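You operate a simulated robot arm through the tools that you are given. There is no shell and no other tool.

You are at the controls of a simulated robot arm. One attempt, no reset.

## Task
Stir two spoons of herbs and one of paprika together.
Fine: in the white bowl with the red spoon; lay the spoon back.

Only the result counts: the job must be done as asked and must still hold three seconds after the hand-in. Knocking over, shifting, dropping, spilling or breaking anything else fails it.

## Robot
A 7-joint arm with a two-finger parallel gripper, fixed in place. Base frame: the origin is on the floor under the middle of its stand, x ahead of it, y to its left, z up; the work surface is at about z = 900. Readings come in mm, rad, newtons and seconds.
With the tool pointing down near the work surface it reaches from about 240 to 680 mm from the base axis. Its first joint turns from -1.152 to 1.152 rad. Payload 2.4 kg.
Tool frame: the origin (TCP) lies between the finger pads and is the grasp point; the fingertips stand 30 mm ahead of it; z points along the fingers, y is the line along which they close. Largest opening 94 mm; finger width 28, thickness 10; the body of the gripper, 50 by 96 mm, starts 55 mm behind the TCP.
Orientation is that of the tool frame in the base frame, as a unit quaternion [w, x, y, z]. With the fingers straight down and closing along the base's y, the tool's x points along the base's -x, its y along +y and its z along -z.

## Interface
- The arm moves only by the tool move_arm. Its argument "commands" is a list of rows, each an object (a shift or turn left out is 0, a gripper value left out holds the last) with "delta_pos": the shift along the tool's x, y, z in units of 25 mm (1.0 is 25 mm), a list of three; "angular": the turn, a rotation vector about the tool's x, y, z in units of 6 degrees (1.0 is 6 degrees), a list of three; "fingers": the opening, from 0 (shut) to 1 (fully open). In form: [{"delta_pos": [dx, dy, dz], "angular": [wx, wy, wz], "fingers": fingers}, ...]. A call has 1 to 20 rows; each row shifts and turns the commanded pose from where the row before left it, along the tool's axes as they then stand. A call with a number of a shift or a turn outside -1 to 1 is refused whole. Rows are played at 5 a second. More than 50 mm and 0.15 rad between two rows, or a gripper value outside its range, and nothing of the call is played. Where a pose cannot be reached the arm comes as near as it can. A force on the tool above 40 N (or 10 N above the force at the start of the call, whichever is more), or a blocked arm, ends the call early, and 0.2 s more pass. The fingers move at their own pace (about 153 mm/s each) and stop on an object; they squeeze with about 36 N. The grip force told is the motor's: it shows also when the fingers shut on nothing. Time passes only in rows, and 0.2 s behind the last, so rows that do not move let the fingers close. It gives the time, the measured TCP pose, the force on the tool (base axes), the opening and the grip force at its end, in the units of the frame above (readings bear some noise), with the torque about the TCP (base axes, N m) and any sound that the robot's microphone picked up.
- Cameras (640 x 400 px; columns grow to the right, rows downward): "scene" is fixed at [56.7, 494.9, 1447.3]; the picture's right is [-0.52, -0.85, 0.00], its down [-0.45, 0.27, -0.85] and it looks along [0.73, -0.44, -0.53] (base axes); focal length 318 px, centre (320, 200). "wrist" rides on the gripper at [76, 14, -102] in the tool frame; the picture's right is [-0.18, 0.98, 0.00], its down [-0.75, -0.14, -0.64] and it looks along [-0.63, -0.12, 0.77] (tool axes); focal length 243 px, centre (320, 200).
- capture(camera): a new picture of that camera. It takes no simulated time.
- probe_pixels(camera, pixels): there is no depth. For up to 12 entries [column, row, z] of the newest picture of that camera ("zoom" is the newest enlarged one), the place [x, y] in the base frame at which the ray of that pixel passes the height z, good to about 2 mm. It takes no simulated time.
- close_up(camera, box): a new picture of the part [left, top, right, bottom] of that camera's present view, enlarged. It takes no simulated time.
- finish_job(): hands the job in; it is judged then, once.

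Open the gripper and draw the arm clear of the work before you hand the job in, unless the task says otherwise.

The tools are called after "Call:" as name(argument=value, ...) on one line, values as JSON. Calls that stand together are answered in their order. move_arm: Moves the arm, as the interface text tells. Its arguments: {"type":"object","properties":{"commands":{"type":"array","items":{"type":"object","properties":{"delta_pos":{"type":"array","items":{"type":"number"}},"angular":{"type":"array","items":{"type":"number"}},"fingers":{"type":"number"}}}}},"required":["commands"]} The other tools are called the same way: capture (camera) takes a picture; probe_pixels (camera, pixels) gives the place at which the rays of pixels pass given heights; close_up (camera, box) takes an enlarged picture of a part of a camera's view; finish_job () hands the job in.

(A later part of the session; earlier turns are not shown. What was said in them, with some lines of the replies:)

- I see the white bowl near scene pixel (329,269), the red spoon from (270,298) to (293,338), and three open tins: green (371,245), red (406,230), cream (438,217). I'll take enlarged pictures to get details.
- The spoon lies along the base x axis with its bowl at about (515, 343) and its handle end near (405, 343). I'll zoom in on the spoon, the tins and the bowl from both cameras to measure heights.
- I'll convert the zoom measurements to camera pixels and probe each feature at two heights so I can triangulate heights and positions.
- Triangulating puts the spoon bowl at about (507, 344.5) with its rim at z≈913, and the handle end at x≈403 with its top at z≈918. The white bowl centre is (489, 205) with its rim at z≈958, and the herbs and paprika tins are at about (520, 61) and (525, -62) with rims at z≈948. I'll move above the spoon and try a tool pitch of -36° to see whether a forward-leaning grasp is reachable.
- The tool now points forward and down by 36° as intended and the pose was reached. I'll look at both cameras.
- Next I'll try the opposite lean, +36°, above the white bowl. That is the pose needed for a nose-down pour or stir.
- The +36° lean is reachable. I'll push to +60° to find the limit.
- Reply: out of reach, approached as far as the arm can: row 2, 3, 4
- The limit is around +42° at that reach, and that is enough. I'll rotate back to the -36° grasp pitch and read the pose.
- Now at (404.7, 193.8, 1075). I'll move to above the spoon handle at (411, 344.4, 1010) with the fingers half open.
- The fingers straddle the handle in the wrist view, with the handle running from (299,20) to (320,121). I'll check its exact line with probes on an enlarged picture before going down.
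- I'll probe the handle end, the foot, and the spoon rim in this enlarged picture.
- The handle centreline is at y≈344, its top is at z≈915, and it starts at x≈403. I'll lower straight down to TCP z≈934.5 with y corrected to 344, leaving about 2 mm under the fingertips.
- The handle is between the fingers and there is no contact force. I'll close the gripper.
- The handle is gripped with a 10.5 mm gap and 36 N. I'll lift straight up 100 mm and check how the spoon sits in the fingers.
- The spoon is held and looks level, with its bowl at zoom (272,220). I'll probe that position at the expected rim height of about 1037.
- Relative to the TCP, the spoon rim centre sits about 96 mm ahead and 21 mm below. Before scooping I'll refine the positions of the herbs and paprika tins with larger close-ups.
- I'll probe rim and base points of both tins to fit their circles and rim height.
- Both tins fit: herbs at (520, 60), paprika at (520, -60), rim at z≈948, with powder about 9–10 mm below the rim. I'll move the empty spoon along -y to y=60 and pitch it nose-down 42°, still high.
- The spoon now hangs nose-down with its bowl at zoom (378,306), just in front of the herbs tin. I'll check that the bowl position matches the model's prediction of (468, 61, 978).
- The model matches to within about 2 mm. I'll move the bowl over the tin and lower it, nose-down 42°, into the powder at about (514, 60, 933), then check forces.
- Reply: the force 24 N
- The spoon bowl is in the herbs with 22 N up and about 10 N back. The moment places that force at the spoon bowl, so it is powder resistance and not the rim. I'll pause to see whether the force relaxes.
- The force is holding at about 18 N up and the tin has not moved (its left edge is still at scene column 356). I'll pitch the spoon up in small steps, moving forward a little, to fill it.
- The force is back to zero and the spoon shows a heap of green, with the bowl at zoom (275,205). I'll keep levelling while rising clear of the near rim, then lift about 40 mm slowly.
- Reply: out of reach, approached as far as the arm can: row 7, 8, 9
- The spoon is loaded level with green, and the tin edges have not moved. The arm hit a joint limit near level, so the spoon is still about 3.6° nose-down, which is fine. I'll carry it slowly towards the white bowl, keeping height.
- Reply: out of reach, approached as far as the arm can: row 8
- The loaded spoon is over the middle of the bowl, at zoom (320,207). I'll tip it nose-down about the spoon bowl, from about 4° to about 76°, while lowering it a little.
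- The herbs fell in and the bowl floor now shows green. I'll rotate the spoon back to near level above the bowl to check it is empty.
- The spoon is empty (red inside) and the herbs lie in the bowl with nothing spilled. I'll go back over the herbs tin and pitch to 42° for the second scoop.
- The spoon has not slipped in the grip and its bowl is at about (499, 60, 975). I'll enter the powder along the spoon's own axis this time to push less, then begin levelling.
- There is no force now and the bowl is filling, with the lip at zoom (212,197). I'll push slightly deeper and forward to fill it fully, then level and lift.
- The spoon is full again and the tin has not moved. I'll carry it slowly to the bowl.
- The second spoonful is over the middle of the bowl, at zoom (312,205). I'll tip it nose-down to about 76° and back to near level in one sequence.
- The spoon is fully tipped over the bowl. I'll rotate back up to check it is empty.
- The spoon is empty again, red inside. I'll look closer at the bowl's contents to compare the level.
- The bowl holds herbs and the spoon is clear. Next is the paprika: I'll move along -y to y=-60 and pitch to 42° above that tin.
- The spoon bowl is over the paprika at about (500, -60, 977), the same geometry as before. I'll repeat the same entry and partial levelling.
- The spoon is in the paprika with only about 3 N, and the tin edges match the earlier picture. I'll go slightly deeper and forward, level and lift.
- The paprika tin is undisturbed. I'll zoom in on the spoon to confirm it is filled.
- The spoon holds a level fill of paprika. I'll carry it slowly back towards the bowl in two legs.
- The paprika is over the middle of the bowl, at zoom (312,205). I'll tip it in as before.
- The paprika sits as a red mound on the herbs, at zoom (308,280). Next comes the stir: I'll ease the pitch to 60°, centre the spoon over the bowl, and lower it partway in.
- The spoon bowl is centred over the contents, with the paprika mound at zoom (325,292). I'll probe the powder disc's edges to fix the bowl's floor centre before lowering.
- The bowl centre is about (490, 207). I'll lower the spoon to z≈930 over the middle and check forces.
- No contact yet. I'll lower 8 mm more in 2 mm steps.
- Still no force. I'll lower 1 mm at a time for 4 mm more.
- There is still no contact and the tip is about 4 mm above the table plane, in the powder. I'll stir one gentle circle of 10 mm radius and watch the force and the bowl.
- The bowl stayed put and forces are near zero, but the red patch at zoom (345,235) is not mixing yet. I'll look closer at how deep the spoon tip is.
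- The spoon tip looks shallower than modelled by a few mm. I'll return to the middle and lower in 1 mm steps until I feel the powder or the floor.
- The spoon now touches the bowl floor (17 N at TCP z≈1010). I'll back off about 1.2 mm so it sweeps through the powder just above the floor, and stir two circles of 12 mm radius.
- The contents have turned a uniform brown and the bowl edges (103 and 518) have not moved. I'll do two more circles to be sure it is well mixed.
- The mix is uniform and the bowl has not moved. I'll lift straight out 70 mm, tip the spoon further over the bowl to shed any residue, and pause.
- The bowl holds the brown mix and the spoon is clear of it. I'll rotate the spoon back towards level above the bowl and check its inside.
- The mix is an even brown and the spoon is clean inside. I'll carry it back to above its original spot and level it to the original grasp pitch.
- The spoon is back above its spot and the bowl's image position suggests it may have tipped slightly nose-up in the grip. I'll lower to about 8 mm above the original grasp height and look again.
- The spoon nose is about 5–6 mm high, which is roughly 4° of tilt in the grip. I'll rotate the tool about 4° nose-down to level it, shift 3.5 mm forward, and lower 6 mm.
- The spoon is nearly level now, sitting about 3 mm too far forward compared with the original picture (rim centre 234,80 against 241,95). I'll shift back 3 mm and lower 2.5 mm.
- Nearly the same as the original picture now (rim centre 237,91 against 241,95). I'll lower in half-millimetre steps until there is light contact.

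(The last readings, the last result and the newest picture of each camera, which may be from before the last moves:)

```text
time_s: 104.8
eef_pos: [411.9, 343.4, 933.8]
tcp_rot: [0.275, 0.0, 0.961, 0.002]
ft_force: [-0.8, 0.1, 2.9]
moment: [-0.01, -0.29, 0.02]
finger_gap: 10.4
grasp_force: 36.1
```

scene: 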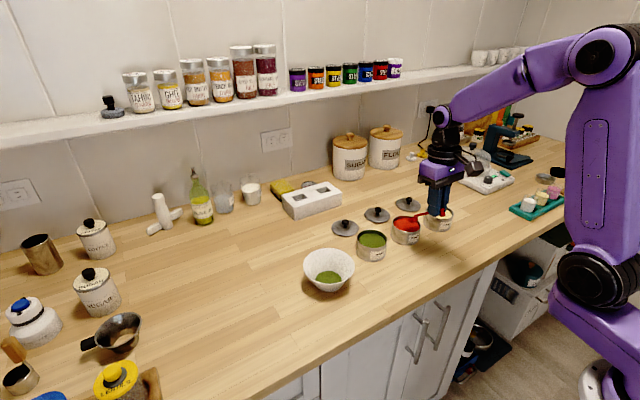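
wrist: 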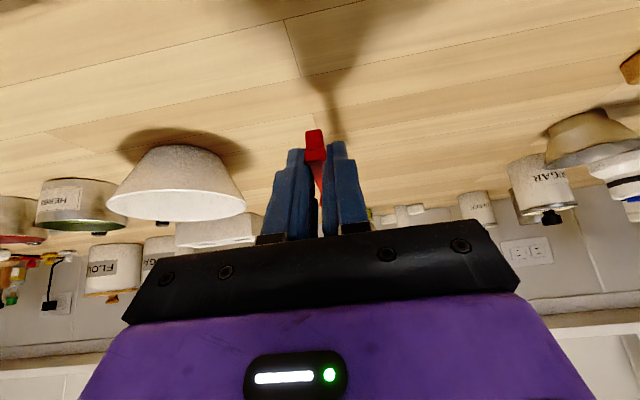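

There is light contact at the spoon bowl (2.9 N, at about 105 mm ahead of the TCP), so it rests on the surface. I'll open the fingers to release it.

Call:
move_arm(commands=[{"fingers": 0.15}, {"fingers": 0.5}, {}, {}])

Call:
close_up(camera="scene", box=[250, 285, 314, 345])

Call:
capture(camera="wrist")

```text
time_s: 105.8
eef_pos: [410.4, 343.2, 934.8]
tcp_rot: [0.275, 0.0, 0.961, 0.003]
ft_force: [-1.2, 0.5, -0.6]
moment: [0.02, -0.01, -0.02]
finger_gap: 46.9
grasp_force: 0.1
```

```text
6.67 times, centred on (282, 315) of scene
```

zoom: 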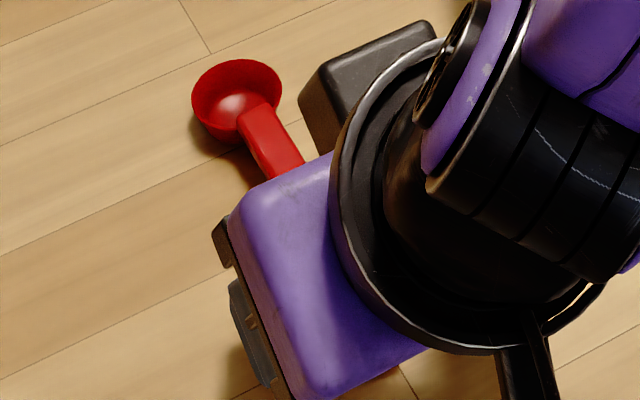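

```text
taken
```

wrist: 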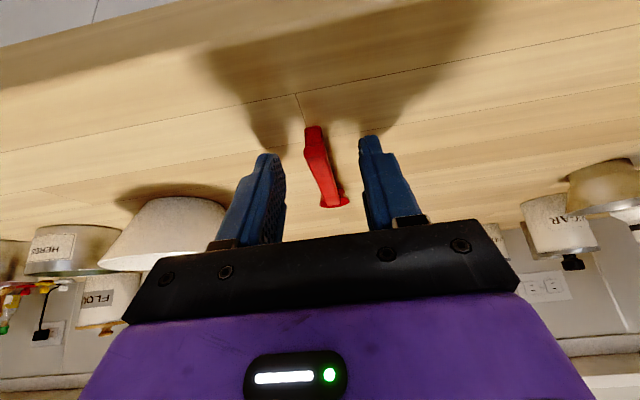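

The spoon is released and lies within about a millimetre of where it was. I'll retract straight up.

Call:
move_arm(commands=[{"delta_pos": [-0.2, 0, -0.32]}, {"delta_pos": [-0.53, 0, -0.848]}, {"delta_pos": [-0.53, 0, -0.848]}, {"delta_pos": [-0.53, 0, -0.848]}, {"delta_pos": [-0.53, 0, -0.848]}, {"delta_pos": [-0.53, 0, -0.848]}, {"delta_pos": [-0.53, 0, -0.848]}, {"delta_pos": [-0.53, 0, -0.848]}, {"delta_pos": [-0.53, 0, -0.848]}, {"angular": [0, 1, 0]}, {"angular": [0, 1, 0]}, {"angular": [0, 1, 0]}, {"angular": [0, 1, 0]}, {"angular": [0, 1, 0]}, {"angular": [0, 0.33, 0], "fingers": 1}, {"delta_pos": [0.2, -0.9, -0.9]}, {"delta_pos": [0.2, -0.9, -0.9]}, {"delta_pos": [0.2, -0.9, -0.9]}, {"delta_pos": [0.2, -0.9, -0.9]}, {}])

Call:
capture(camera="scene")

Call:
close_up(camera="scene", box=[250, 285, 314, 345])

Call:
capture(camera="wrist")

```text
time_s: 110.0
eef_pos: [391.0, 252.7, 1232.1]
tcp_rot: [-0.001, 0.0, 1.0, 0.003]
ft_force: [-0.9, 0.0, -0.4]
moment: [-0.02, -0.02, -0.01]
finger_gap: 93.8
grasp_force: 0.0
```

```text
taken
```

scene: 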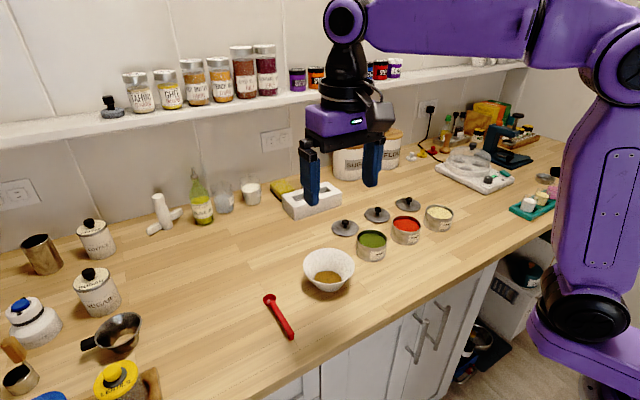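

```text
6.67 times, centred on (282, 315) of scene
```

zoom: 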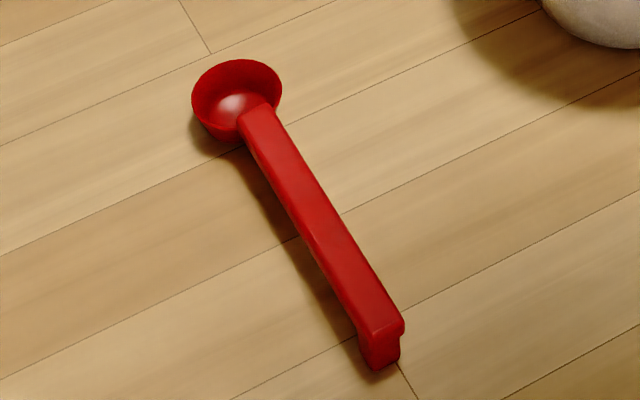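

```text
taken
```

wrist: 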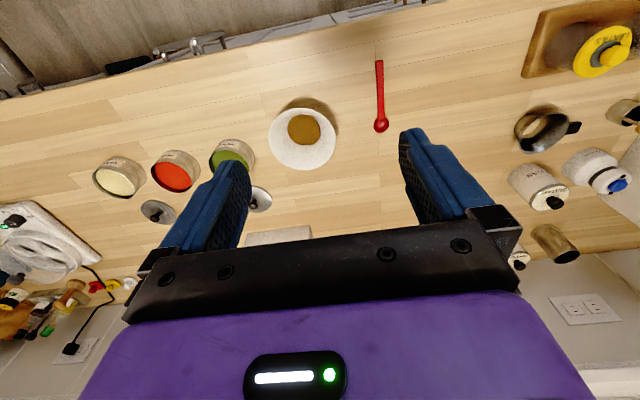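

The spoon lies practically where it started, and the bowl holds an even brown mix. I'll make one last close-up comparison of the bowl and tins with the first picture, looking for shifts or spills.

Call:
close_up(camera="scene", box=[240, 180, 480, 350])

Call:
close_up(camera="scene", box=[340, 190, 468, 270])

Call:
close_up(camera="scene", box=[290, 235, 370, 300])

```text
2.35 times, centred on (360, 265) of scene
```

zoom: 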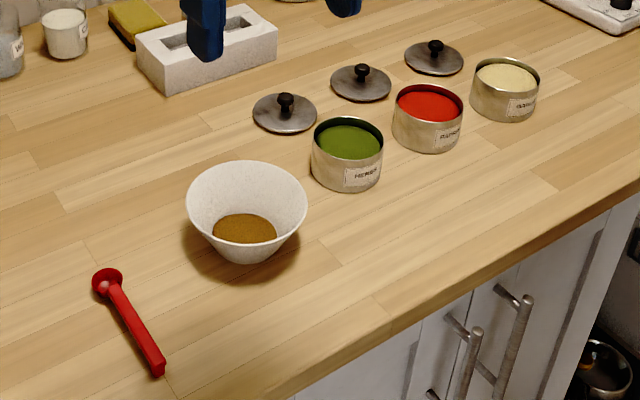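

```text
5.00 times, centred on (404, 230) of scene
```

zoom: 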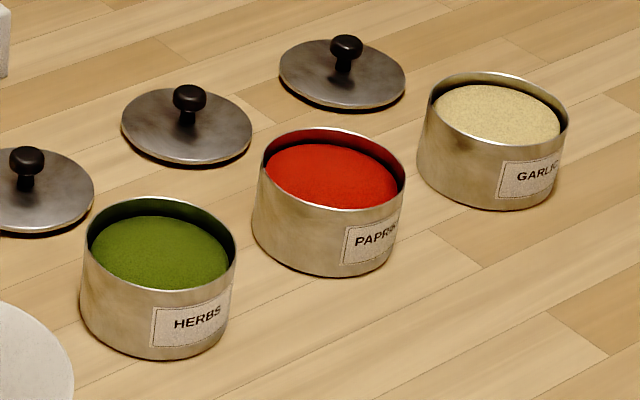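

```text
6.15 times, centred on (330, 268) of scene
```

zoom: 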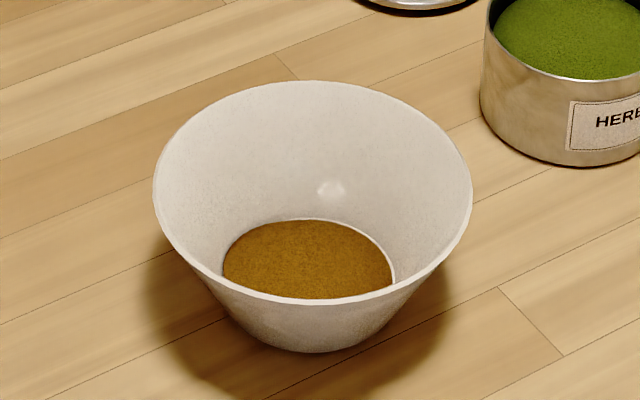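

The tins, lids and bowl sit at the same pixels as at the start, with no spills. The mix is even, the spoon is laid back, and the gripper is open and clear, so I'm handing the job in.

Call:
finish_job()

```text
The job is handed in.
```

I've handed the job in: two spoons of herbs and one of paprika are stirred together in the white bowl. No result has come back from the judging yet.

- **Mixing:** the spoon looked full before each of the three pours and came back empty after each one. The mix turned an even brown after stirring.
- **Spoon:** the red spoon lies within about 1–2 mm of where it started, bowl side up and clean. It tipped about 4° in the grip along the way, so I levelled it before setting it down.
- **Everything else:** in the closing pictures the tins, lids and bowl sit where they did at the start, and I saw no spills. The gripper is open and clear of the work.
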